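You operate a simulated robot arm through the tools that you are given. There is no shell and no other tool. Be economical: measure what you need, move in short steps, check, and stop when the job is done.

You are at the controls of a simulated robot arm. One attempt, no reset.

Task
Top the clear bottle's soap up with warm water to about full, then fit its pump.
Fine: stand it on the drain rack under the spout, set the tap to warm, shut it after; bottle back; the black pump waits in the teal pot.

Only the result counts: the job must be done as asked and must still hold three seconds after the hand-in. Knocking over, shifting, dropping, spilling or breaking anything else fails it.

Robot
A 7-joint arm with a two-finger parallel gripper, fixed in place. Base frame: the origin is at the foot of the arm, x ahead of it, y to its left, z up. Units: mm, rad, N and s.
With the tool pointing down near the work surface it reaches from about 200 to 720 mm from the base axis. Its first joint turns from -2.897 to 2.897 rad. Payload 1.57 kg.
Tool frame: the origin (TCP) lies between the finger pads and is the grasp point; the fingertips stand 30 mm ahead of it; z points along the fingers, y is the line along which they close. Largest opening 110 mm; finger width 24, thickness 12; the body of the gripper, 48 by 112 mm, starts 78 mm behind the TCP.
Orientation is told as [roll, pitch, yaw] about the base's x, y, z axes, in that order, counted from this pose: with the fingers straight down and closing along the base's y, the tool's x points along the base's -x, its y along +y and its z along -z.

Tools
- The arm moves only by the tool move_arm. Its argument "series" is a list of rows, each a list of 7 numbers: the shift along the base's x, y, z in mm, then the turn, a rotation vector about the base's x, y, z in degrees, then the gripper command, from -1 (shut) to 1 (fully open), values between in proportion. In form: [[dx, dy, dz, wx, wy, wz, gripper], ...]. A call has 1 to 8 rows; each row shifts and turns the commanded pose from where the row before left it. A row lasts 0.2 s, in which the tool goes at most 50 mm and 0.15 rad; a call with a longer step from one row to the next is refused whole, and so is a gripper value outside its range. A pose out of reach is approached as far as the arm can. The call stops where the force on the tool passes 40 N (or 10 N more than at its start, if that is more) or the arm is blocked; 0.2 s more then pass. The fingers move at their own pace (about 45 mm/s each) and stop on an object; they squeeze with about 33 N. The grip force told is the motor's: it shows also when the fingers shut on nothing. Time passes only in rows, and 0.2 s behind the last, so rows that do not move let the fingers close. It gives the time, the measured TCP pose, the force on the tool (base axes), the opening and the grip force at its end, in the units of the frame above (readings bear some noise).
- Cameras (640 x 400 px; columns grow to the right, rows downward): "scene" is fixed at [40.3, -505.2, 1650.8]; the picture's right is [0.48, -0.87, 0.00], its down [-0.54, -0.30, -0.78] and it looks along [0.68, 0.38, -0.62] (base axes); focal length 346 px, centre (320, 200). "wrist" rides on the gripper at [-36, 0, -80] in the tool frame; the picture's right is [0.00, -1.00, 0.00], its down [0.97, 0.00, -0.24] and it looks along [0.24, 0.00, 0.97] (tool axes); focal length 218 px, centre (320, 200).
- capture(camera): a new picture of that camera. The clock stands still meanwhile.
- lift_body(by): slides the trunk up (or, below 0, down) by that many mm; the arm rides with it, the base frame stays. It gives what a move gives, with no picture.
- measure_at(camera, pixels): for up to 12 pixels [column, row] of the newest picture of that camera ("zoom" is the newest enlarged one), the place [x, y, z] in the base frame of the surface seen there, good to about 2 mm, but the place of the scene camera against the robot may be out by one fixed shift of up to 18 mm in any direction. The clock stands still meanwhile.
- enlarge(camera, box): a new picture of the part [left, top, right, bottom] of that camera's present view, enlarged. The clock stands still meanwhile.
- close_job(): hands the job in; it is judged then, once.

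Work in short steps. Measure before you move; look again where a grasp or a placing could have gone wrong, and mend it. You have 80 turns and 54 pictures in all, those below and enlarged ones among them. Open the gripper and draw the arm clear of the work before you hand the job in, unless the task says otherwise; then end with one line.

The tools are called after "Call:" as a command line: name --pt "numbers of a row" for each row, then --argument value for the rest, lists and objects as JSON in quotes. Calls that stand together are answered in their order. move_arm: Moves the arm, as the interface text tells. Its arguments: {"type":"object","properties":{"series":{"type":"array","items":{"type":"array","items":{"type":"number"}}}},"required":["series"]} The other tools are called the same way: lift_body (by) slides the trunk up or down; capture (camera) takes a picture; measure_at (camera, pixels) gives the place of the surface under pixels of a picture; enlarge (camera, box) takes an enlarged picture of a part of a camera's view; close_job () hands the job in.

At the start:

```text
time: 0.0
tcp_pos: [331.1, -59.6, 1343.4]
tool_rot: [-0.002, -0.01, 0.0]
force: [50.6, -13.2, -86.5]
finger_gap: 110.1
grasp_force: 0.0
trunk travel left (down, up): [-500.0, 90.0]
```

scene: 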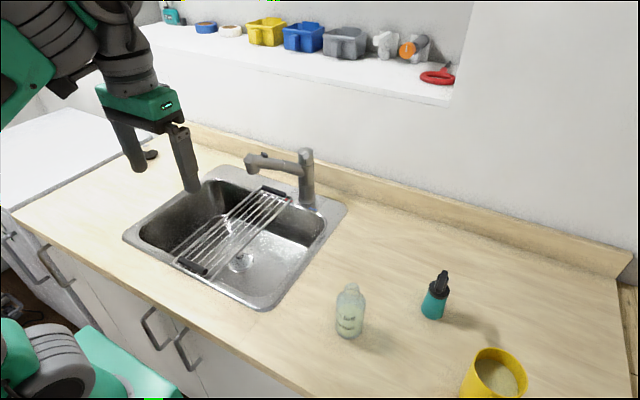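
wrist: 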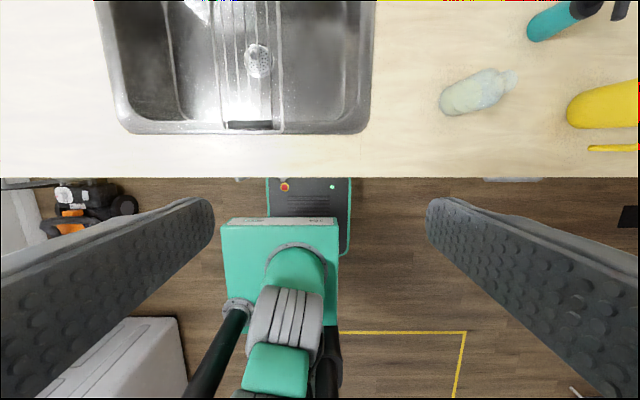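

The scene shows the sink with tap near (305,180), bottle near (350,310) and teal pot with pump at (437,295). I enlarge both regions for detail.

Call:
enlarge --camera "scene" --box '[160, 130, 360, 290]'

Call:
enlarge --camera "scene" --box '[310, 240, 510, 390]'

```text
2.50 times, centred on (260, 210) of scene
```

zoom: 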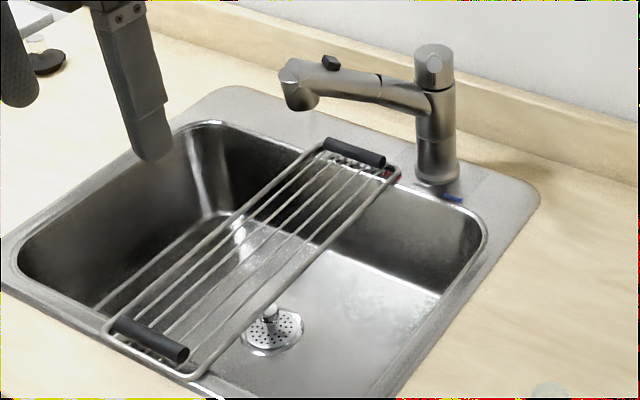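

```text
2.67 times, centred on (410, 315) of scene
```

zoom: 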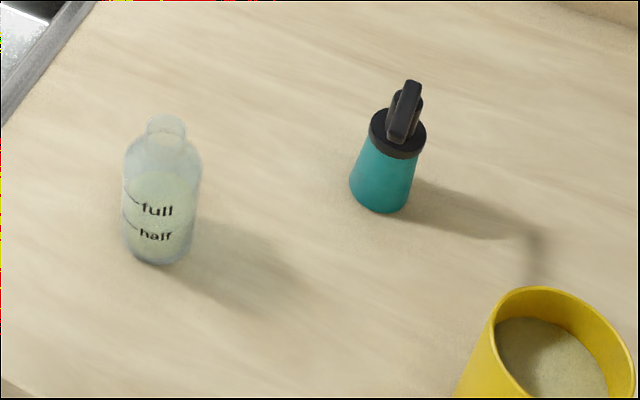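

Measuring key points: in the zoom, bottle and pump parts; also sink parts in the scene picture.

Call:
measure_at --camera "zoom" --pixels '[[165, 120], [165, 140], [160, 165], [158, 235], [158, 262], [130, 240], [190, 240], [410, 85], [395, 135], [385, 180], [380, 208], [400, 150]]'

Call:
measure_at --camera "scene" --pixels '[[252, 158], [252, 172], [279, 165], [263, 155], [305, 152], [304, 160], [306, 190], [318, 203], [273, 192], [193, 268], [235, 230], [308, 209]]'

```text
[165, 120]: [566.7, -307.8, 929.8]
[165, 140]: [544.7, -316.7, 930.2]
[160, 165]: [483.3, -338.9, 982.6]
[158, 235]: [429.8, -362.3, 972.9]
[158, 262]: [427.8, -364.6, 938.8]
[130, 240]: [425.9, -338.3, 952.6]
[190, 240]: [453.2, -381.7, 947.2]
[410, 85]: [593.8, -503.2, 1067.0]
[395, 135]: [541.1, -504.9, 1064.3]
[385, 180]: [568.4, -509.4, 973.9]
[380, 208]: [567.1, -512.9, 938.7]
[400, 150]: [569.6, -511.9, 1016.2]
```

```text
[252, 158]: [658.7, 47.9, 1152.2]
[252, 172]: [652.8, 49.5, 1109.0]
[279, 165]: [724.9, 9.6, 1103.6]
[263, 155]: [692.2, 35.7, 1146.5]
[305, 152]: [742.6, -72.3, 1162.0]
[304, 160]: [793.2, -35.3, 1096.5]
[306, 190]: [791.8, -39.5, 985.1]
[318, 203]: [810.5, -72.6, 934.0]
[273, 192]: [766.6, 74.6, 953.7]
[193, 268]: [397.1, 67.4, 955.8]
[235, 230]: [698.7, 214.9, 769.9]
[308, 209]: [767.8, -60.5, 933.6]
```

I need a closer view of the tap (handle, red/blue marks).

Call:
enlarge --camera "scene" --box '[236, 140, 332, 220]'

Call:
enlarge --camera "scene" --box '[326, 275, 376, 345]'

```text
5.00 times, centred on (284, 180) of scene
```

zoom: 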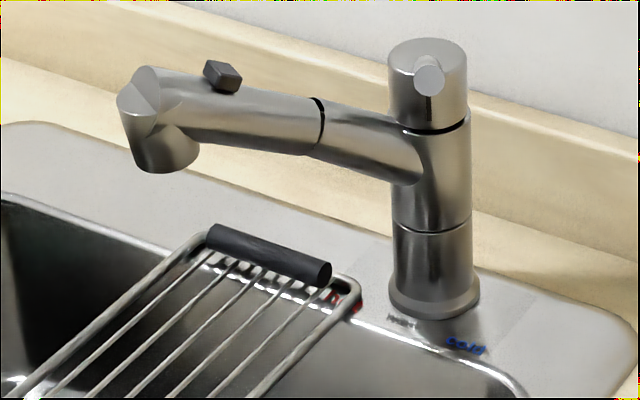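

```text
5.71 times, centred on (351, 310) of scene
```

zoom: 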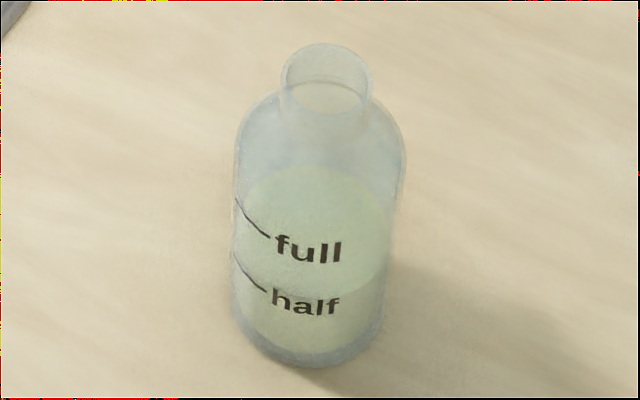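

The handle is a short lever on top of the tap body, and there are hot/…/cold marks round its base. I tilt the tool forward (about 45°) to view the tap from the wrist camera.

Call:
move_arm --pt "10 0 0 0 -8 0 1" --pt "10 0 0 0 -8 0 1" --pt "10 0 0 0 -8 0 1" --pt "20 0 0 0 -8 0 1" --pt "20 0 0 0 -8 0 1" --pt "20 0 0 0 -5 0 1"

Call:
capture --camera "wrist"

```text
time: 1.4
tcp_pos: [430.9, -66.6, 1326.2]
tool_rot: [-0.012, -0.706, -0.016]
force: [-1.0, 0.4, -0.2]
finger_gap: 110.1
grasp_force: 0.1
trunk travel left (down, up): [-500.0, 90.0]
stopped in row 6: the arm was blocked; the commanded pose is now the measured one
```

```text
47 pictures are left
```

wrist: 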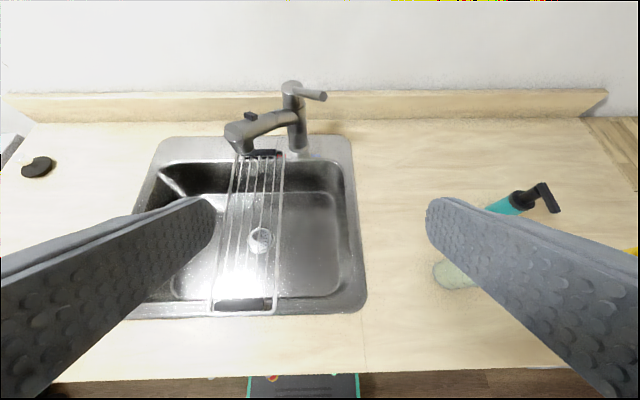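

Now the tap is visible at (290,110), its lever pointing right to (325,97). I enlarge it and measure.

Call:
enlarge --camera "wrist" --box '[210, 70, 346, 170]'

Call:
measure_at --camera "zoom" --pixels '[[370, 60], [450, 95], [520, 125], [545, 130], [400, 200], [410, 330], [180, 210], [100, 280], [145, 320], [330, 280], [190, 355], [440, 385]]'

Call:
measure_at --camera "wrist" --pixels '[[265, 153], [242, 304], [235, 200], [277, 200], [400, 300], [400, 200], [455, 270], [440, 275], [510, 200], [545, 195], [258, 240], [50, 166]]'

```text
4.00 times, centred on (278, 120) of wrist
```

zoom: 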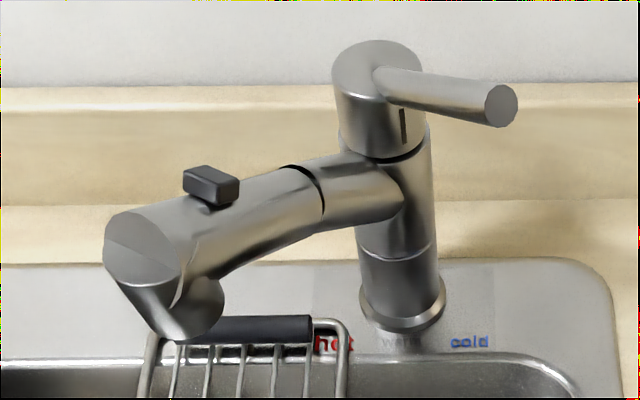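

```text
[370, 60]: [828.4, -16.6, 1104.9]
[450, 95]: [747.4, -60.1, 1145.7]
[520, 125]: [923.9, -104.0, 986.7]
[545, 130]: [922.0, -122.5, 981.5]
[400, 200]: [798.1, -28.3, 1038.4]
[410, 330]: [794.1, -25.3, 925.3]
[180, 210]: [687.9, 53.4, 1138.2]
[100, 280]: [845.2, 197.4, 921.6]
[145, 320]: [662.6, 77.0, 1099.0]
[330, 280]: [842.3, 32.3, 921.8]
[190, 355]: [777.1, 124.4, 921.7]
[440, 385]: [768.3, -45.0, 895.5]
```

```text
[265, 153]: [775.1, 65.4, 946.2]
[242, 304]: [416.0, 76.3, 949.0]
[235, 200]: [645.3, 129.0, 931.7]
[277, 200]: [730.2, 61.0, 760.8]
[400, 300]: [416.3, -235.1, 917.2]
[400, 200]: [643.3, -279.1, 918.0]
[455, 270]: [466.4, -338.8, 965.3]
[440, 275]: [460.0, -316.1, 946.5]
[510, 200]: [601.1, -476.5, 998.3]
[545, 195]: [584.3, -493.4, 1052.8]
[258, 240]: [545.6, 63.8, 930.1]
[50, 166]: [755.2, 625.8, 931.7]
```

The labels read hot (left), warm (middle), cold (right); I zoom more on the lever, which has a dark slot/line below it at (310,101), and on the labels.

Call:
enlarge --camera "wrist" --box '[274, 76, 330, 111]'

Call:
measure_at --camera "zoom" --pixels '[[220, 100], [300, 115], [350, 125], [400, 135], [450, 145], [500, 155], [550, 165], [585, 180], [220, 60], [330, 205], [160, 180], [230, 250]]'

```text
11.43 times, centred on (302, 94) of wrist
```

zoom: 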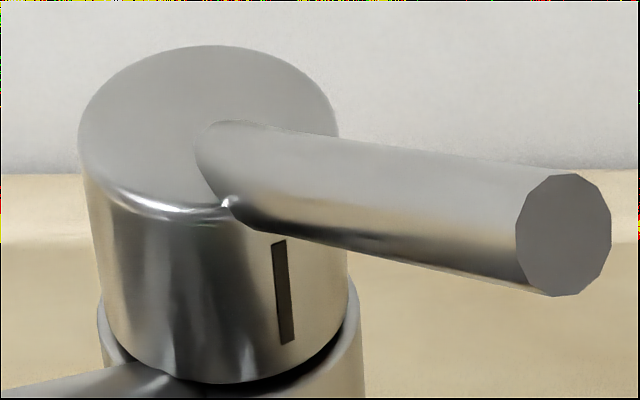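

```text
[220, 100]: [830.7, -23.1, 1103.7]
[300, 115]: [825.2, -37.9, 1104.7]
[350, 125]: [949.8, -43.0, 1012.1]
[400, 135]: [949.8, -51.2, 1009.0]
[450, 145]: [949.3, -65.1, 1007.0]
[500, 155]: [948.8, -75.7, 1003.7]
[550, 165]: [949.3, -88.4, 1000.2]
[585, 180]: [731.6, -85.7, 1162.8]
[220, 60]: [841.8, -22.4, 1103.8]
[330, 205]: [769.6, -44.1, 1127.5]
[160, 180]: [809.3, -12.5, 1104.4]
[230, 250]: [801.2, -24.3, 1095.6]
```

I zoom on the labels to compare their bearing round the tap axis with the lever's.

Call:
enlarge --camera "wrist" --box '[272, 134, 344, 179]'

Call:
measure_at --camera "zoom" --pixels '[[70, 165], [200, 175], [390, 190], [200, 160], [200, 60], [240, 120], [30, 165], [460, 190], [320, 110], [280, 100], [60, 30], [350, 30]]'

```text
8.89 times, centred on (308, 156) of wrist
```

zoom: 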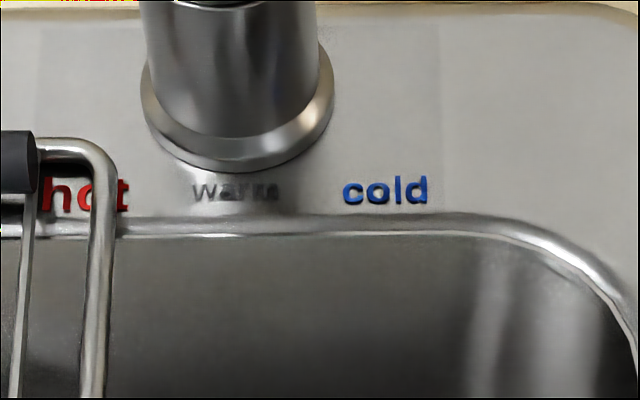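

```text
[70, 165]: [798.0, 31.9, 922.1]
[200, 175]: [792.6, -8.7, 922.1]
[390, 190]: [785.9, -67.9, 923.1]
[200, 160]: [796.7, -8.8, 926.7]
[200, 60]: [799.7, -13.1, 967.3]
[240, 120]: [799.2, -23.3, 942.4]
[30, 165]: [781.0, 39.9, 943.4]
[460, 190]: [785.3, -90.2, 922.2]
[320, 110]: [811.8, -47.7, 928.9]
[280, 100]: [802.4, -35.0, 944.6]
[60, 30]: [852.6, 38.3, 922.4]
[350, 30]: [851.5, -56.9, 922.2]
```

Warm lies straight ahead (-x) of the tap axis; the lever points about 30–50° toward cold. I measure the lever tip disc and rod precisely from the wrist picture.

Call:
measure_at --camera "wrist" --pixels '[[323.4, 97.1], [323.4, 93.5], [323.4, 100.5], [320.5, 97], [326, 97], [318, 95.5], [312, 94], [306, 92.7], [300, 91.5], [298.5, 102], [292, 83], [291, 96]]'

```text
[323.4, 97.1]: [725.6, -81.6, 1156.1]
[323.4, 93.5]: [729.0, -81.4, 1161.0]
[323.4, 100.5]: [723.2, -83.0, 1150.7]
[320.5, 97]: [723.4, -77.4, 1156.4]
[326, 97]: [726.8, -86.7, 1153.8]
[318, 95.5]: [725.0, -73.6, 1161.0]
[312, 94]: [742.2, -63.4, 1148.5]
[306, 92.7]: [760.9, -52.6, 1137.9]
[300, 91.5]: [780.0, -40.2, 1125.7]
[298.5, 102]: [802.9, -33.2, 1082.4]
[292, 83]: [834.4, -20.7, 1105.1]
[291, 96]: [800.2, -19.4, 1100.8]
```

Lever: rod from about (780,-40,1126) to tip (726,-82,1156), i.e. 31° toward cold, rising 29°. I close the fingers and go to beside its -y side, tilting some more.

Call:
move_arm --pt "45 -10 0 0 -5 0 -1" --pt "45 -10 -10 0 -5 0 -1" --pt "45 -10 -20 0 -5 0 -1" --pt "40 -10 -20 0 0 0 -1" --pt "40 -10 -20 0 0 0 -1" --pt "30 -5 -20 0 0 0 -1"

```text
refused: row 3 steps farther than a row can; nothing moved
```

The row 3 step was slightly over 50 mm; I shorten it.

Call:
move_arm --pt "42 -10 0 0 -5 0 -1" --pt "42 -10 -10 0 -5 0 -1" --pt "42 -10 -15 0 -5 0 -1" --pt "40 -10 -20 0 0 0 -1" --pt "40 -10 -20 0 0 0 -1" --pt "30 -5 -20 0 0 0 -1"

```text
time: 2.8
tcp_pos: [651.8, -49.7, 1340.3]
tool_rot: [-0.004, -0.96, -0.019]
force: [-0.1, 0.0, -0.5]
finger_gap: 0.2
grasp_force: 7.8
out of reach, approached as far as the arm can: row 1, 2, 3
trunk travel left (down, up): [-500.0, 90.0]
```

The reading differs from what I commanded (z 1340); a still row tells whether it is settled.

Call:
move_arm --pt "0 0 0 0 0 0 -1" --pt "0 0 0 0 0 0 -1"

Call:
capture --camera "scene"

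```text
time: 3.4
tcp_pos: [651.6, -51.2, 1340.9]
tool_rot: [-0.005, -0.961, -0.02]
force: [0.3, -1.2, 1.1]
finger_gap: 0.0
grasp_force: 21.3
trunk travel left (down, up): [-500.0, 90.0]
```

```text
43 pictures are left
```

scene: 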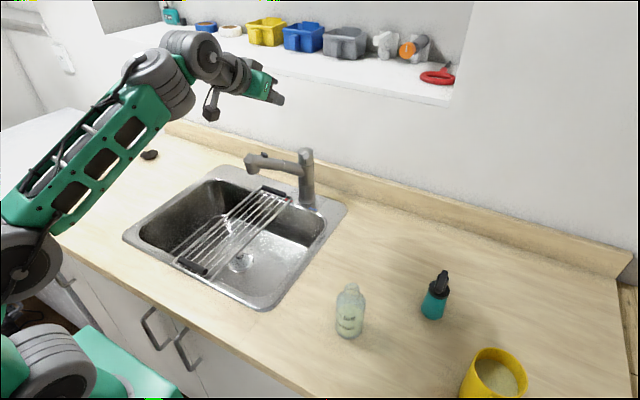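

The arm settled at (652,-51,1341). I go to y=-120 then down to beside the lever.

Call:
move_arm --pt "0 -35 -25 0 0 0 -1" --pt "0 -34 -30 0 0 0 -1" --pt "20 0 -40 0 0 0 -1" --pt "20 0 -40 0 0 0 -1" --pt "20 0 -38 0 0 0 -1"

Call:
capture --camera "wrist"

```text
time: 4.6
tcp_pos: [710.0, -118.6, 1167.5]
tool_rot: [-0.006, -0.961, -0.021]
force: [0.0, -0.4, 0.1]
finger_gap: 0.0
grasp_force: 21.3
trunk travel left (down, up): [-500.0, 90.0]
```

```text
42 pictures are left
```

wrist: 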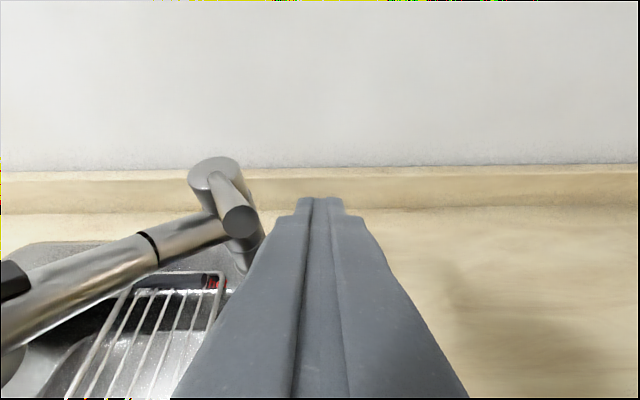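

The lever tip (240,220) is just left of the closed fingers. I push +y, checking force part-way.

Call:
move_arm --pt "0 15 0 0 0 0 -1" --pt "0 10 0 0 0 0 -1" --pt "0 10 0 0 0 0 -1" --pt "0 10 0 0 0 0 -1"

Call:
capture --camera "wrist"

```text
time: 5.6
tcp_pos: [710.4, -72.7, 1168.5]
tool_rot: [-0.005, -0.962, -0.018]
force: [-1.2, -1.4, 0.5]
finger_gap: 0.0
grasp_force: 21.1
trunk travel left (down, up): [-500.0, 90.0]
```

```text
41 pictures are left
```

wrist: 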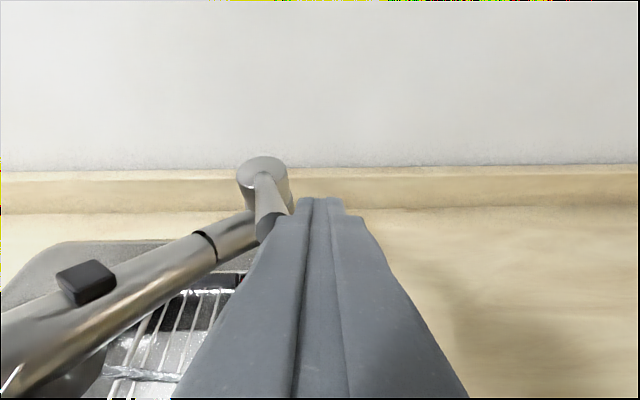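

The lever turns easily. Near (150,372) there's a hint of splashing on the rack; I check whether water already runs.

Call:
enlarge --camera "scene" --box '[180, 130, 340, 280]'

```text
2.67 times, centred on (260, 205) of scene
```

zoom: 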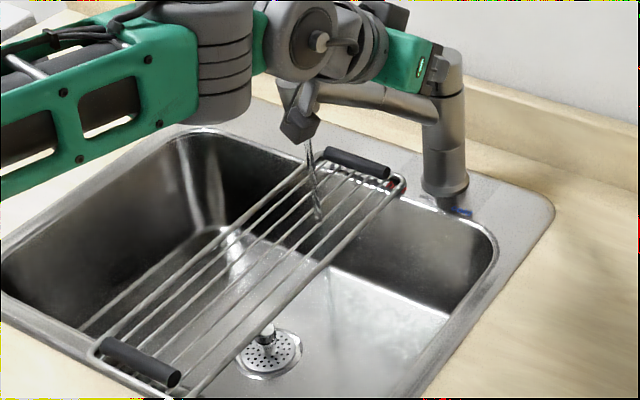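

Water already runs: turning the lever from its rest opens the tap. I measure the stream's position while it runs.

Call:
measure_at --camera "zoom" --pixels '[[308, 145], [310, 160], [313, 180], [317, 205], [319, 215], [294, 128], [303, 138], [445, 70], [360, 95], [155, 360], [380, 165], [280, 240]]'

Call:
measure_at --camera "wrist" --pixels '[[150, 372], [120, 368], [165, 375], [85, 280], [60, 340], [30, 380], [265, 235], [270, 185], [262, 165], [207, 245], [235, 230], [180, 290]]'

```text
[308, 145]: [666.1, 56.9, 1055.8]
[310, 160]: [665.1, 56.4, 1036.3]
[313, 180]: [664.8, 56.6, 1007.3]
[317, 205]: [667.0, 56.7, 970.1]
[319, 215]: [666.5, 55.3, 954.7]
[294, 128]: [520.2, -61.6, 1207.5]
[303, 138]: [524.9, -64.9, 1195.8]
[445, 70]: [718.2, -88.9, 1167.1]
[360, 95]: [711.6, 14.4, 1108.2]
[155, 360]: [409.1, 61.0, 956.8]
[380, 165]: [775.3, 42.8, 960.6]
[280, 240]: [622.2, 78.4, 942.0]
```

```text
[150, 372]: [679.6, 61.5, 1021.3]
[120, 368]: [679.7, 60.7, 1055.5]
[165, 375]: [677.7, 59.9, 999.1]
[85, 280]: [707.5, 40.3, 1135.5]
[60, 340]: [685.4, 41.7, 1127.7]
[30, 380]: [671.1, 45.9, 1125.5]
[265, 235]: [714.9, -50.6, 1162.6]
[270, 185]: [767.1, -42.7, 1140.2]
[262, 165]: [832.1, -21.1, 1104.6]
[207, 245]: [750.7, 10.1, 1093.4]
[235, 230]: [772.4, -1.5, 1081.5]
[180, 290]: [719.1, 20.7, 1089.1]
```

Stream is at about (680,61) in the base frame; the scene camera reads about (-13,-4,+10) off. I hop over the lever to its +y side and push it back shut.

Call:
move_arm --pt "0 -6 0 0 0 0 -1" --pt "0 0 45 0 0 0 -1" --pt "0 32 0 0 0 0 -1" --pt "0 32 0 0 0 0 -1" --pt "0 0 -43 0 0 0 -1"

Call:
capture --camera "wrist"

```text
time: 6.8
tcp_pos: [710.4, -14.4, 1168.0]
tool_rot: [-0.005, -0.962, -0.021]
force: [0.0, 1.0, -0.3]
finger_gap: 0.0
grasp_force: 21.7
trunk travel left (down, up): [-500.0, 90.0]
```

```text
39 pictures are left
```

wrist: 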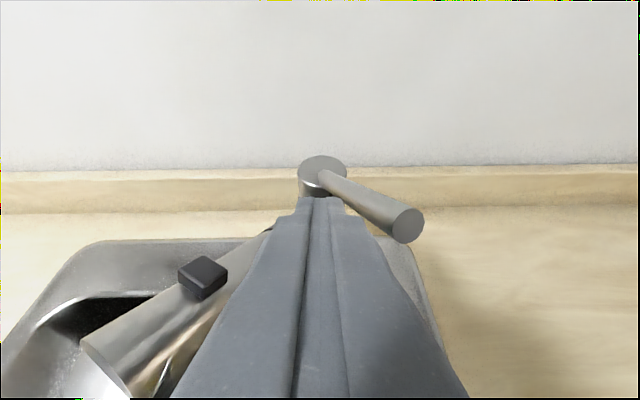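

The lever tip now appears at (407,225); I measure whether it stayed or sprang back.

Call:
measure_at --camera "wrist" --pixels '[[407, 225], [400, 212], [370, 200], [345, 187], [322, 163]]'

Call:
enlarge --camera "scene" --box '[220, 130, 340, 230]'

```text
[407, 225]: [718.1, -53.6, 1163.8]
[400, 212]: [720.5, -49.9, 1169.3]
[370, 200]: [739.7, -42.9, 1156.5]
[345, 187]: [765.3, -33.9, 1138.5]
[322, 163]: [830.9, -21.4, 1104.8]
```

```text
4.00 times, centred on (280, 180) of scene
```

zoom: 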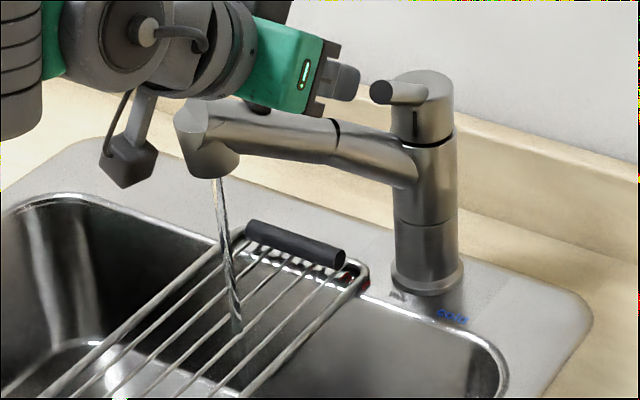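

The lever stays where put, and its tip rose from z 1156 to 1164: the sloped finger lifted it, so lift opens and turn sets temperature. I hop back and turn it fully to straight-ahead (warm) first.

Call:
move_arm --pt "0 0 45 0 0 0 -1" --pt "0 -40 0 0 0 0 -1" --pt "0 -36 0 0 0 0 -1" --pt "0 0 -43 0 0 0 -1" --pt "0 16 0 0 0 0 -1" --pt "0 16 0 0 0 0 -1" --pt "0 17 0 0 0 0 -1"

Call:
capture --camera "wrist"

```text
time: 8.4
tcp_pos: [711.3, -41.8, 1172.7]
tool_rot: [-0.003, -0.962, -0.022]
force: [0.0, 0.0, 0.2]
finger_gap: 0.0
grasp_force: 21.2
trunk travel left (down, up): [-500.0, 90.0]
```

```text
37 pictures are left
```

wrist: 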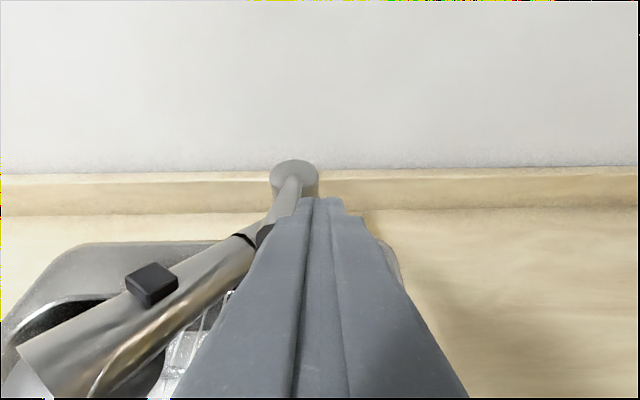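

I raise the fingers over the lever at its centreline and look at it.

Call:
move_arm --pt "0 -5 0 0 0 0 -1" --pt "0 0 45 0 0 0 -1" --pt "-30 0 10 0 0 0 -1"

Call:
capture --camera "wrist"

```text
time: 9.2
tcp_pos: [680.6, -46.7, 1228.4]
tool_rot: [-0.004, -0.962, -0.018]
force: [0.2, 0.1, 0.1]
finger_gap: 0.2
grasp_force: 21.3
trunk travel left (down, up): [-500.0, 90.0]
```

```text
36 pictures are left
```

wrist: 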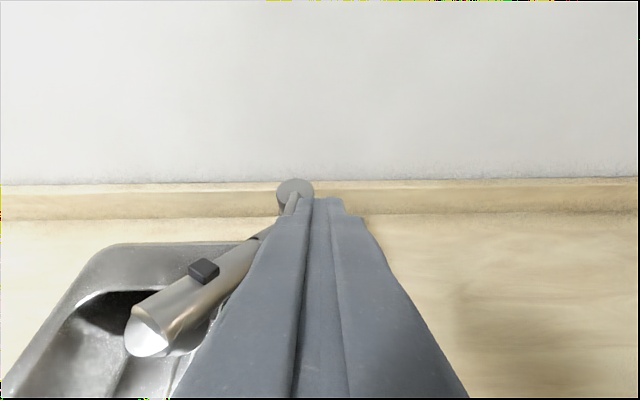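

The fingers hide the lever; I shift 45 mm to -y and look from there, with a zoom.

Call:
move_arm --pt "0 -45 0 0 0 0 -1"

Call:
enlarge --camera "wrist" --box '[150, 160, 310, 260]'

```text
time: 9.6
tcp_pos: [683.1, -93.4, 1225.0]
tool_rot: [-0.005, -0.961, -0.019]
force: [0.0, -0.5, -0.7]
finger_gap: 0.1
grasp_force: 21.0
trunk travel left (down, up): [-500.0, 90.0]
```

```text
4.00 times, centred on (230, 210) of wrist
```

zoom: 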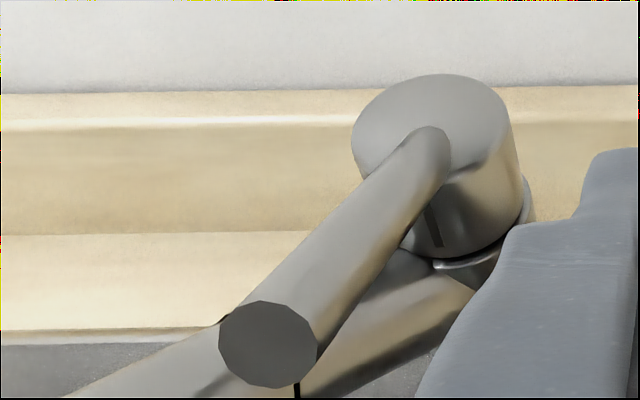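

Now the lever is well visible; I measure its rod, tip and the knob pointer.

Call:
measure_at --camera "zoom" --pixels '[[268, 345], [268, 310], [300, 290], [340, 240], [380, 190], [420, 145], [432, 225], [435, 90], [270, 380], [225, 345], [312, 345]]'

Call:
enlarge --camera "scene" --box '[220, 130, 340, 230]'

```text
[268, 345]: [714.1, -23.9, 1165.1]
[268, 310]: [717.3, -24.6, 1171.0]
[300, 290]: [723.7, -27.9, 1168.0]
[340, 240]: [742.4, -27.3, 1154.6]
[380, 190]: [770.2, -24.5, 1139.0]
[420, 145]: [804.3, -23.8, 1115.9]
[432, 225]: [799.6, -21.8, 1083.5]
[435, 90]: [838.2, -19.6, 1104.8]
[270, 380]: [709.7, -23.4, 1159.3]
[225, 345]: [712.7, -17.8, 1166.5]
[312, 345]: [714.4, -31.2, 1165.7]
```

```text
4.00 times, centred on (280, 180) of scene
```

zoom: 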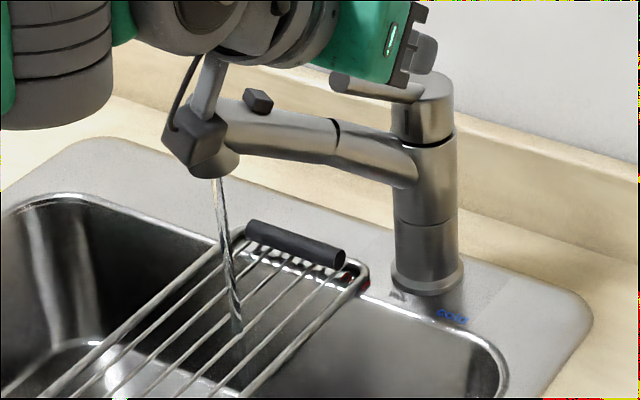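

Lever now straight ahead (y≈-24, axis -21) with tip centre at z 1165 vs 1156 when shut. I come above its end and press it down gently.

Call:
move_arm --pt "8 35 5 0 0 0 -1" --pt "9 35 0 0 0 0 -1" --pt "0 0 -28 0 0 0 -1" --pt "0 0 -4 0 0 0 -1" --pt "0 0 -4 0 0 0 -1" --pt "0 0 -4 0 0 0 -1"

Call:
enlarge --camera "scene" --box '[220, 130, 340, 230]'

```text
time: 11.0
tcp_pos: [697.5, -23.1, 1190.4]
tool_rot: [-0.007, -0.961, -0.02]
force: [0.6, -0.5, 1.1]
finger_gap: 0.0
grasp_force: 21.6
trunk travel left (down, up): [-500.0, 90.0]
```

```text
4.00 times, centred on (280, 180) of scene
```

zoom: 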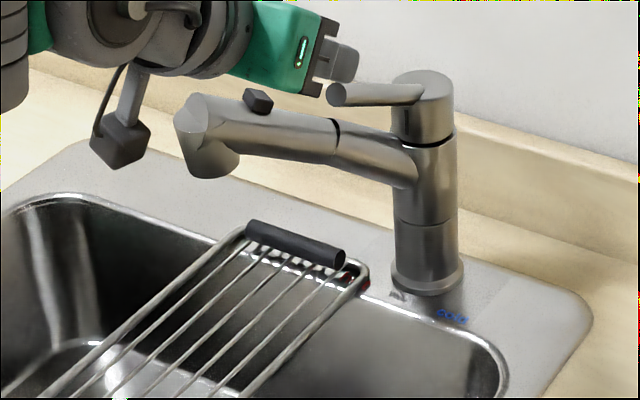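

Pressing the lever down shut the water with lever left on warm (shut contact at TCP z≈1190). Next I back away toward the bottle, opening the gripper.

Call:
move_arm --pt "-5 0 40 0 0 0 -1" --pt "-45 -10 10 0 0 0 0" --pt "-45 -15 0 0 0 0 1" --pt "-40 -28 0 0 0 0 1" --pt "-40 -28 0 0 0 0 1" --pt "-40 -28 0 0 0 0 1" --pt "-35 -33 0 0 0 0 1" --pt "-30 -38 0 0 0 0 1"

Call:
move_arm --pt "-20 -40 -10 0 0 0 1" --pt "-20 -40 -20 0 0 0 1" --pt "-10 -40 -25 0 0 0 1" --pt "-10 -22 -40 0 0 0 1" --pt "0 0 -40 0 0 0 1"

Call:
capture --camera "wrist"

```text
time: 12.8
tcp_pos: [417.7, -201.8, 1241.5]
tool_rot: [-0.004, -0.961, -0.019]
force: [0.8, 1.0, 0.9]
finger_gap: 110.0
grasp_force: 0.3
trunk travel left (down, up): [-500.0, 90.0]
```

```text
time: 14.0
tcp_pos: [358.8, -343.5, 1106.2]
tool_rot: [-0.006, -0.962, -0.02]
force: [-0.6, -0.5, -1.0]
finger_gap: 109.9
grasp_force: 0.0
trunk travel left (down, up): [-500.0, 90.0]
```

```text
32 pictures are left
```

wrist: 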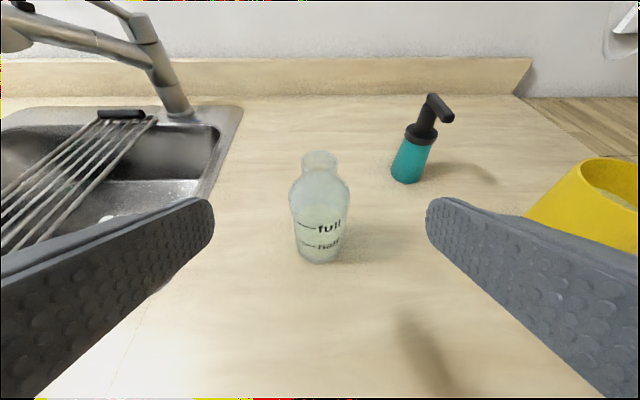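

Good view of the bottle at (320,215). I zoom in on it and on the pump, and measure.

Call:
enlarge --camera "wrist" --box '[272, 140, 368, 270]'

Call:
measure_at --camera "wrist" --pixels '[[320, 155], [320, 165], [312, 200], [320, 240], [320, 260], [296, 220], [343, 220], [300, 245], [338, 250], [303, 160], [337, 160], [320, 275]]'

Call:
measure_at --camera "wrist" --pixels '[[432, 98], [448, 115], [425, 120], [418, 132], [407, 132], [433, 140], [410, 160], [405, 180], [395, 165], [424, 165], [424, 140], [430, 200]]'

```text
3.08 times, centred on (320, 205) of wrist
```

zoom: 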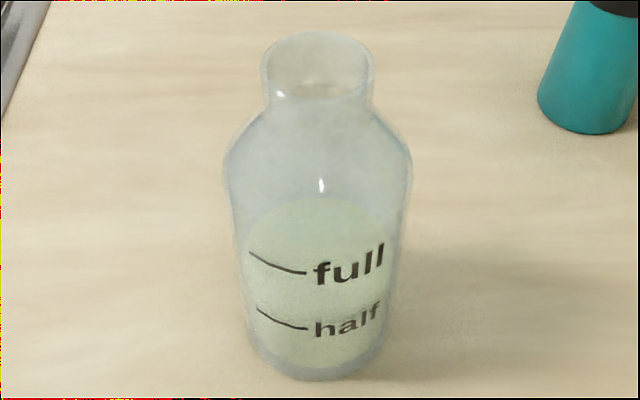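

```text
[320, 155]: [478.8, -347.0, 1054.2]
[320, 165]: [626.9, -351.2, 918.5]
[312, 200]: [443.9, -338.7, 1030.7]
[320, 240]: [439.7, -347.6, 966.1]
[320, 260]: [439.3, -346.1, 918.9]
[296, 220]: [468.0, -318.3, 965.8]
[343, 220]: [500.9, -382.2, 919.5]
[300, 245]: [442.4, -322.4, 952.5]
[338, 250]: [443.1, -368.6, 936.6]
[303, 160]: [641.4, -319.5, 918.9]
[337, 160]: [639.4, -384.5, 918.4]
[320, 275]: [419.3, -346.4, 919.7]
```

```text
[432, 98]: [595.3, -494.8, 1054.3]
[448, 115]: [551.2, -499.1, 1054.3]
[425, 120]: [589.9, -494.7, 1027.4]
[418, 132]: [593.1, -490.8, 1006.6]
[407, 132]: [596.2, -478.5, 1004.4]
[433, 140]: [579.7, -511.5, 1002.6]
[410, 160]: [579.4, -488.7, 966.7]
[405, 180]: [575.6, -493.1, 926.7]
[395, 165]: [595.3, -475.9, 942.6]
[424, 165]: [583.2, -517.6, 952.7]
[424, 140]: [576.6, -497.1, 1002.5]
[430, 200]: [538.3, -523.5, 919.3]
```

Bottle: centre ≈(468,-347), radius 28.5, top z≈1055; teal pot ≈(596,-497) with pump top 1054. I approach the bottle along the tool axis with open fingers, grasp point z≈970.

Call:
move_arm --pt "15 -2 -30 0 0 0 1" --pt "14 -1 -30 0 0 0 1" --pt "14 -1 -30 0 0 0 1" --pt "33 0 -23 0 0 0 1" --pt "33 0 -23 0 0 0 1"

Call:
capture --camera "wrist"

```text
time: 15.2
tcp_pos: [468.3, -350.7, 968.8]
tool_rot: [-0.004, -0.96, -0.017]
force: [0.5, -0.5, 0.0]
finger_gap: 110.2
grasp_force: 0.1
trunk travel left (down, up): [-500.0, 90.0]
```

```text
30 pictures are left
```

wrist: 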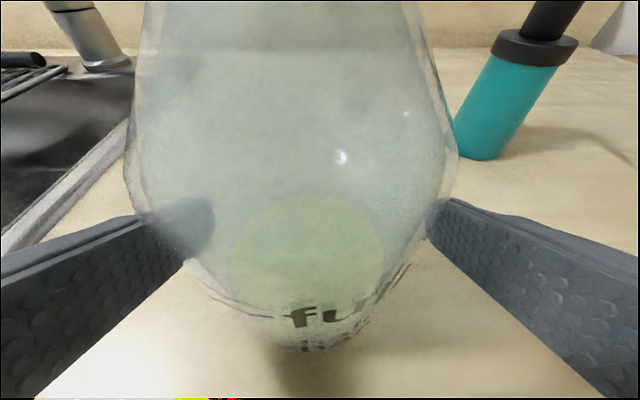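

Bottle is between the fingers, about 4 mm to the left; I centre and close.

Call:
move_arm --pt "0 3.5 0 0 0 0 1" --pt "0 0 0 0 0 0 0.05" --pt "0 0 0 0 0 0 -0.3" --pt "0 0 0 0 0 0 -0.6" --pt "0 0 0 0 0 0 -1" --pt "0 0 0 0 0 0 -1"

```text
time: 16.6
tcp_pos: [466.2, -345.3, 970.1]
tool_rot: [-0.005, -0.963, -0.019]
force: [-0.1, 0.0, 1.0]
finger_gap: 62.8
grasp_force: 30.0
trunk travel left (down, up): [-500.0, 90.0]
```

Gripped at 62.8 mm. I note this pose (466,-345,970) for putting back, and lift straight up smoothly.

Call:
move_arm --pt "0 0 15 0 0 0 -1" --pt "0 0 30 0 0 0 -1" --pt "0 0 35 0 0 0 -1"

Call:
capture --camera "scene"

```text
time: 17.4
tcp_pos: [467.7, -344.6, 1049.1]
tool_rot: [-0.002, -0.961, -0.02]
force: [0.4, 0.0, -1.4]
finger_gap: 62.9
grasp_force: 32.9
trunk travel left (down, up): [-500.0, 90.0]
```

```text
29 pictures are left
```

scene: 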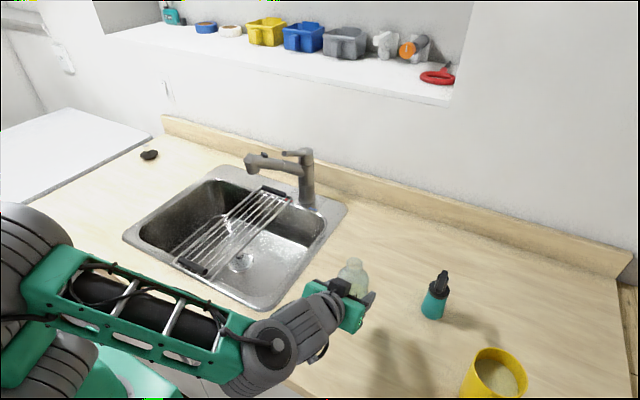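

The bottle hangs upright in the grip. Before entering under the spout I measure the nozzle's lower edge and the rack bars.

Call:
enlarge --camera "scene" --box '[220, 140, 300, 220]'

```text
5.00 times, centred on (260, 180) of scene
```

zoom: 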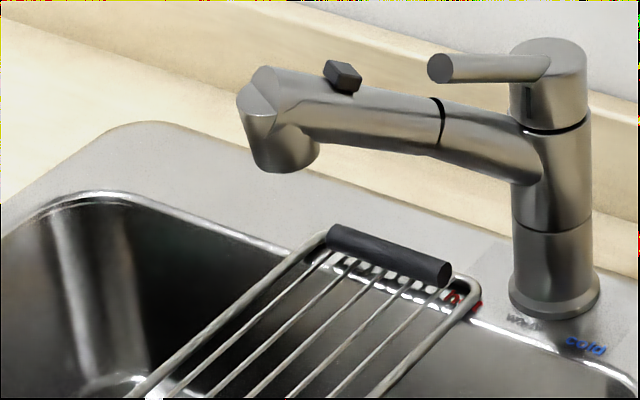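

Call:
measure_at --camera "zoom" --pixels '[[285, 168], [275, 165], [300, 165], [250, 110], [448, 70], [260, 345], [295, 345], [330, 345], [372, 345], [420, 335], [200, 345], [380, 380]]'

```text
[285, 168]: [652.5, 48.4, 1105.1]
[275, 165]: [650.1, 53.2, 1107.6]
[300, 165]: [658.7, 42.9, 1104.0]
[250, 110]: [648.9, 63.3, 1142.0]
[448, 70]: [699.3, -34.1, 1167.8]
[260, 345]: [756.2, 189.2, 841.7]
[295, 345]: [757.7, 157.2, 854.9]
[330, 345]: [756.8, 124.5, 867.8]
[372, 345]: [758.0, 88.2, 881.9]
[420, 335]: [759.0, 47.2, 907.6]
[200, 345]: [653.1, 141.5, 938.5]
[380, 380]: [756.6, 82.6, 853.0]
```

Nozzle bottom ≈1093, rack bars ≈930, bottle top will be ≈1066 there. I carry the bottle to in front of the spout, lowering to TCP z≈993.

Call:
move_arm --pt "16 40 0 0 0 0 -1" --pt "16 40 0 0 0 0 -1" --pt "16 40 0 0 0 0 -1" --pt "16 40 -5 0 0 0 -1" --pt "16 40 -10 0 0 0 -1" --pt "16 40 -14 0 0 0 -1" --pt "16 40 -14 0 0 0 -1" --pt "16 40 -14 0 0 0 -1"

Call:
capture --camera "scene"

```text
time: 19.2
tcp_pos: [596.9, -23.2, 991.6]
tool_rot: [-0.006, -0.959, -0.022]
force: [-0.7, 0.7, -1.2]
finger_gap: 62.6
grasp_force: 32.7
trunk travel left (down, up): [-500.0, 90.0]
```

```text
27 pictures are left
```

scene: 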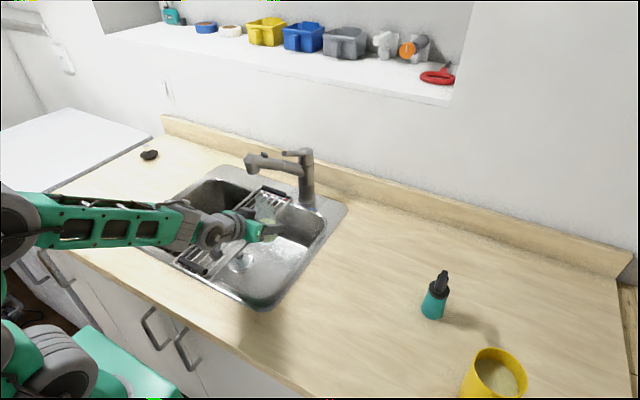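

All clear; I move under the spout to (678,61).

Call:
move_arm --pt "27 28 0 0 0 0 -1" --pt "27 28 0 0 0 0 -1" --pt "27 28.5 0 0 0 0 -1"

Call:
enlarge --camera "scene" --box '[200, 140, 320, 240]'

Call:
capture --camera "wrist"

```text
time: 20.0
tcp_pos: [678.1, 60.6, 991.9]
tool_rot: [-0.005, -0.961, -0.02]
force: [0.2, 0.9, -0.7]
finger_gap: 63.1
grasp_force: 32.7
trunk travel left (down, up): [-500.0, 90.0]
```

```text
4.00 times, centred on (260, 190) of scene
```

zoom: 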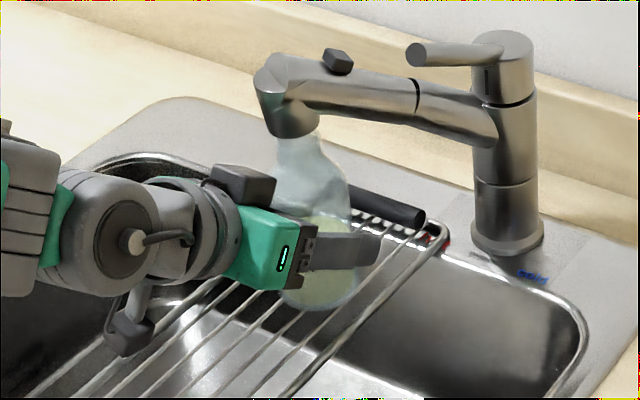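

```text
25 pictures are left
```

wrist: 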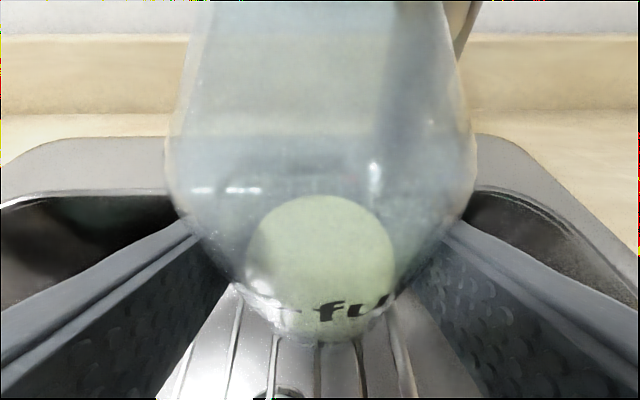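

The bottle sits under the spout above the bars. I lower slowly until it touches the rack.

Call:
move_arm --pt "0 0 -4 0 0 0 -1" --pt "0 0 -3 0 0 0 -1" --pt "0 0 -2 0 0 0 -1" --pt "0 0 -1 0 0 0 -1"

```text
time: 21.0
tcp_pos: [676.7, 60.1, 984.5]
tool_rot: [-0.004, -0.961, -0.021]
force: [0.1, 0.0, 0.5]
finger_gap: 62.7
grasp_force: 33.1
trunk travel left (down, up): [-500.0, 90.0]
```

Force only slightly changed (perhaps just touching); I lower 1 mm at a time a bit more.

Call:
move_arm --pt "0 0 -1 0 0 0 -1" --pt "0 0 -1 0 0 0 -1"

Call:
enlarge --camera "scene" --box '[240, 170, 310, 230]'

```text
time: 21.6
tcp_pos: [675.9, 59.6, 982.3]
tool_rot: [-0.003, -0.964, -0.022]
force: [-1.3, 1.3, 7.1]
finger_gap: 62.7
grasp_force: 32.8
trunk travel left (down, up): [-500.0, 90.0]
```

```text
6.67 times, centred on (275, 200) of scene
```

zoom: 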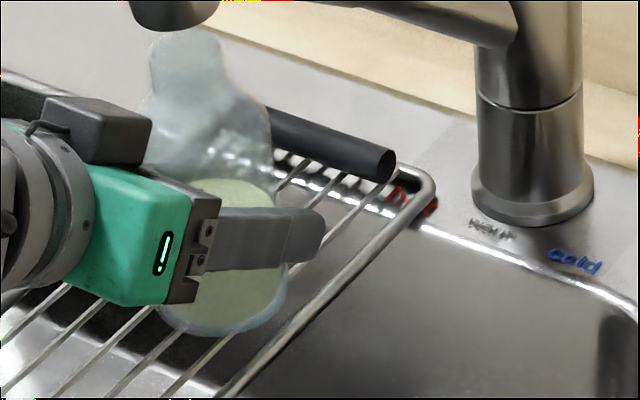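

7 N upward: it stands on the rack. I release and draw back along the tool axis.

Call:
move_arm --pt "0 0 0.5 0 0 0 -0.2" --pt "0 0 0 0 0 0 0.3" --pt "0 0 0 0 0 0 0.7" --pt "0 0 0 0 0 0 0.7" --pt "-25 0 17 0 0 0 0.7" --pt "-37 0 26 0 0 0 0.7" --pt "-37 0 26 0 0 0 0.7"

Call:
capture --camera "wrist"

```text
time: 23.2
tcp_pos: [576.2, 60.5, 1050.0]
tool_rot: [-0.005, -0.959, -0.019]
force: [0.2, 0.8, -0.4]
finger_gap: 93.4
grasp_force: 0.1
trunk travel left (down, up): [-500.0, 90.0]
```

```text
23 pictures are left
```

wrist: 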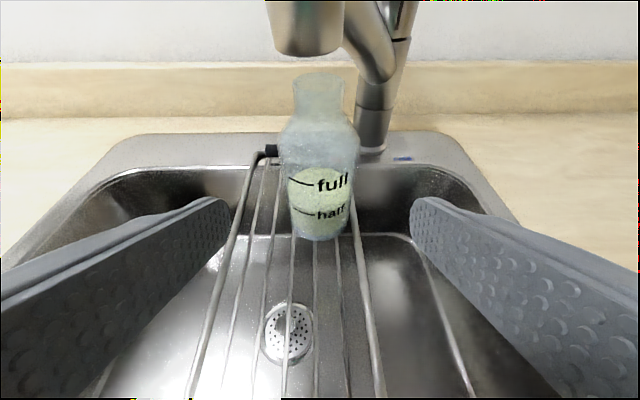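

The bottle stands steadily on the rack, level at about "half". I go up to in front of the lever with fingers 36 mm apart, to straddle it.

Call:
move_arm --pt "-10 -25 40 0 0 0 -0.34" --pt "0 -30 38 0 0 0 -0.34" --pt "20 -28 35 0 0 0 -0.34" --pt "25 0 41 0 0 0 -0.34" --pt "29 0 0 0 0 0 -0.34" --pt "17 0 -12 0 0 0 -0.34"

Call:
capture --camera "wrist"

```text
time: 24.6
tcp_pos: [657.1, -23.5, 1193.5]
tool_rot: [-0.006, -0.961, -0.018]
force: [0.5, -0.3, -0.2]
finger_gap: 36.3
grasp_force: 0.1
trunk travel left (down, up): [-500.0, 90.0]
```

```text
22 pictures are left
```

wrist: 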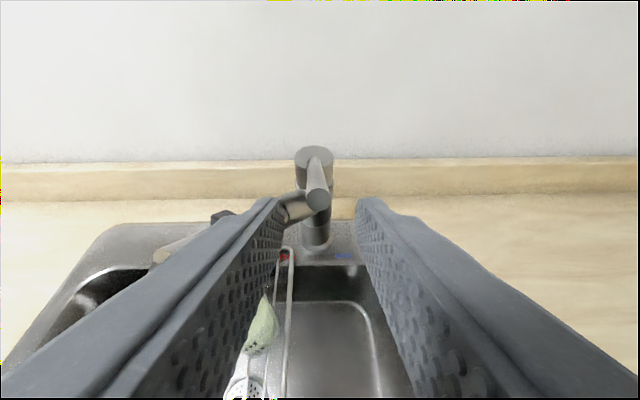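

The lever tip (317,198) is centred between the fingers. I measure it, then advance.

Call:
measure_at --camera "wrist" --pixels '[[317, 198], [317, 190], [317, 175], [290, 213], [278, 205]]'

Call:
move_arm --pt "26 0 -18 0 0 0 -0.34" --pt "26 0 -19 0 0 0 -0.34"

```text
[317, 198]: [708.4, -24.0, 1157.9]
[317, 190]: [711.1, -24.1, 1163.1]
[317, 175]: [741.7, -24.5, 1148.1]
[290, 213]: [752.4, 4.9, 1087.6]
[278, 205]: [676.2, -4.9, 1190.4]
```

```text
time: 25.2
tcp_pos: [710.9, -23.7, 1155.1]
tool_rot: [-0.007, -0.963, -0.022]
force: [-0.1, -0.3, -0.8]
finger_gap: 36.1
grasp_force: 0.0
trunk travel left (down, up): [-500.0, 90.0]
```

At the lever end exactly; I close on it.

Call:
move_arm --pt "0 0 0 0 0 0 -0.7" --pt "0 0 0 0 0 0 -1" --pt "0 0 0 0 0 0 -1"

Call:
enlarge --camera "scene" --box '[220, 130, 340, 230]'

```text
time: 26.0
tcp_pos: [711.1, -21.6, 1155.8]
tool_rot: [-0.007, -0.962, -0.017]
force: [1.4, 4.0, -0.2]
finger_gap: 17.6
grasp_force: 28.2
trunk travel left (down, up): [-500.0, 90.0]
```

```text
4.00 times, centred on (280, 180) of scene
```

zoom: 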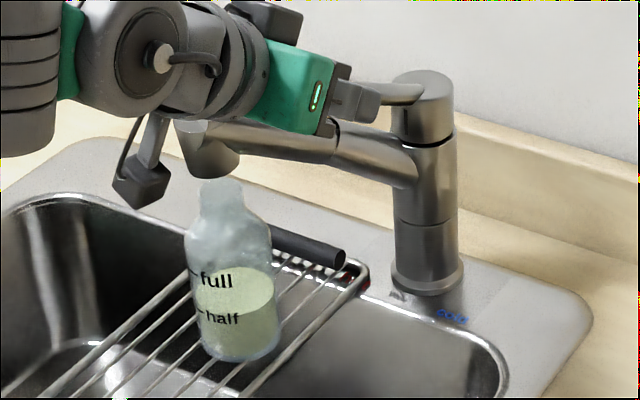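

Held at 17.6 mm, water still off; the view of the bottle and its level (≈half, front edge near (235,308)) is good. I lift the lever 8 mm.

Call:
move_arm --pt "1 0 8 0 0 0 -1"

Call:
enlarge --camera "scene" --box '[220, 150, 320, 230]'

```text
time: 26.4
tcp_pos: [710.2, -20.3, 1156.6]
tool_rot: [-0.005, -0.952, -0.016]
force: [2.6, 11.5, -11.8]
finger_gap: 17.3
grasp_force: 32.3
trunk travel left (down, up): [-500.0, 90.0]
```

```text
5.00 times, centred on (270, 190) of scene
```

zoom: 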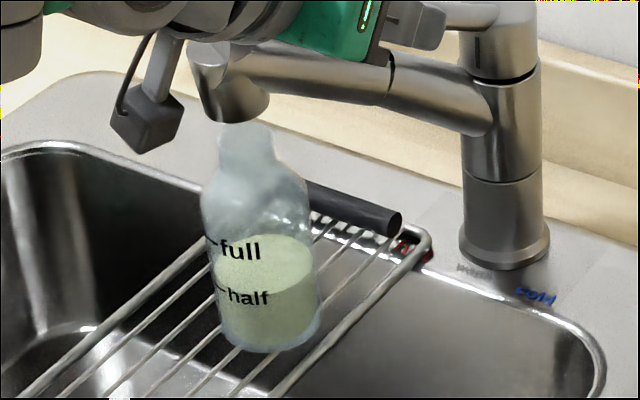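

The lever hasn't lifted (12 N resistance, pads hold its angle). I add the matching tilt (+4.5° about y) so that the tool turns with the lever.

Call:
move_arm --pt "0 -1 1 0 4.5 0 -1"

Call:
enlarge --camera "scene" --box '[220, 150, 320, 230]'

```text
time: 26.8
tcp_pos: [715.1, -23.9, 1164.4]
tool_rot: [-0.01, -0.884, -0.015]
force: [16.4, 11.6, -7.4]
finger_gap: 18.5
grasp_force: 32.6
trunk travel left (down, up): [-500.0, 90.0]
```

```text
5.00 times, centred on (270, 190) of scene
```

zoom: 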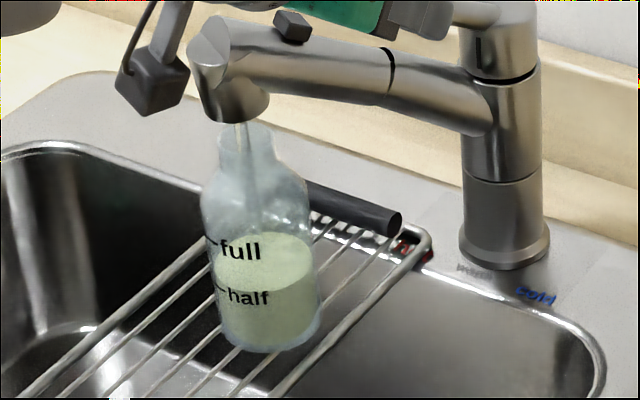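

Water falls cleanly into the bottle's neck. I wait 0.6 s and look at the level.

Call:
move_arm --pt "0 0 0 0 0 0 -1" --pt "0 0 0 0 0 0 -1"

Call:
enlarge --camera "scene" --box '[235, 165, 295, 225]'

```text
time: 27.4
tcp_pos: [714.3, -23.8, 1163.9]
tool_rot: [-0.008, -0.883, -0.016]
force: [15.7, 9.4, -3.0]
finger_gap: 18.2
grasp_force: 32.4
trunk travel left (down, up): [-500.0, 90.0]
```

```text
6.67 times, centred on (265, 195) of scene
```

zoom: 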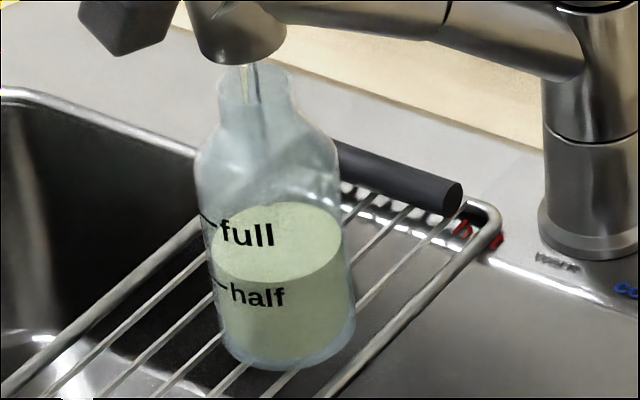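

The level is rising slowly. I measure depth on the liquid's surface and the marks to quantify.

Call:
measure_at --camera "zoom" --pixels '[[300, 230], [280, 270], [300, 260], [225, 222], [245, 236], [210, 218], [265, 296], [232, 290], [290, 320], [255, 75], [290, 85], [320, 250]]'

```text
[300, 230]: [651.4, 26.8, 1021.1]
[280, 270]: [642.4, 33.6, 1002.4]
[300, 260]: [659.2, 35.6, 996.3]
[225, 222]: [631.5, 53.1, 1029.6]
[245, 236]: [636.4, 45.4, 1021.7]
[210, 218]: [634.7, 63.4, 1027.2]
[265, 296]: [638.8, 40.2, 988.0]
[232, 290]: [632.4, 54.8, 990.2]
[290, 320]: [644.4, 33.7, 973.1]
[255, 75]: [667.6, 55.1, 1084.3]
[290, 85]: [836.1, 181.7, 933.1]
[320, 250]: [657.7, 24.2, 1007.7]
```

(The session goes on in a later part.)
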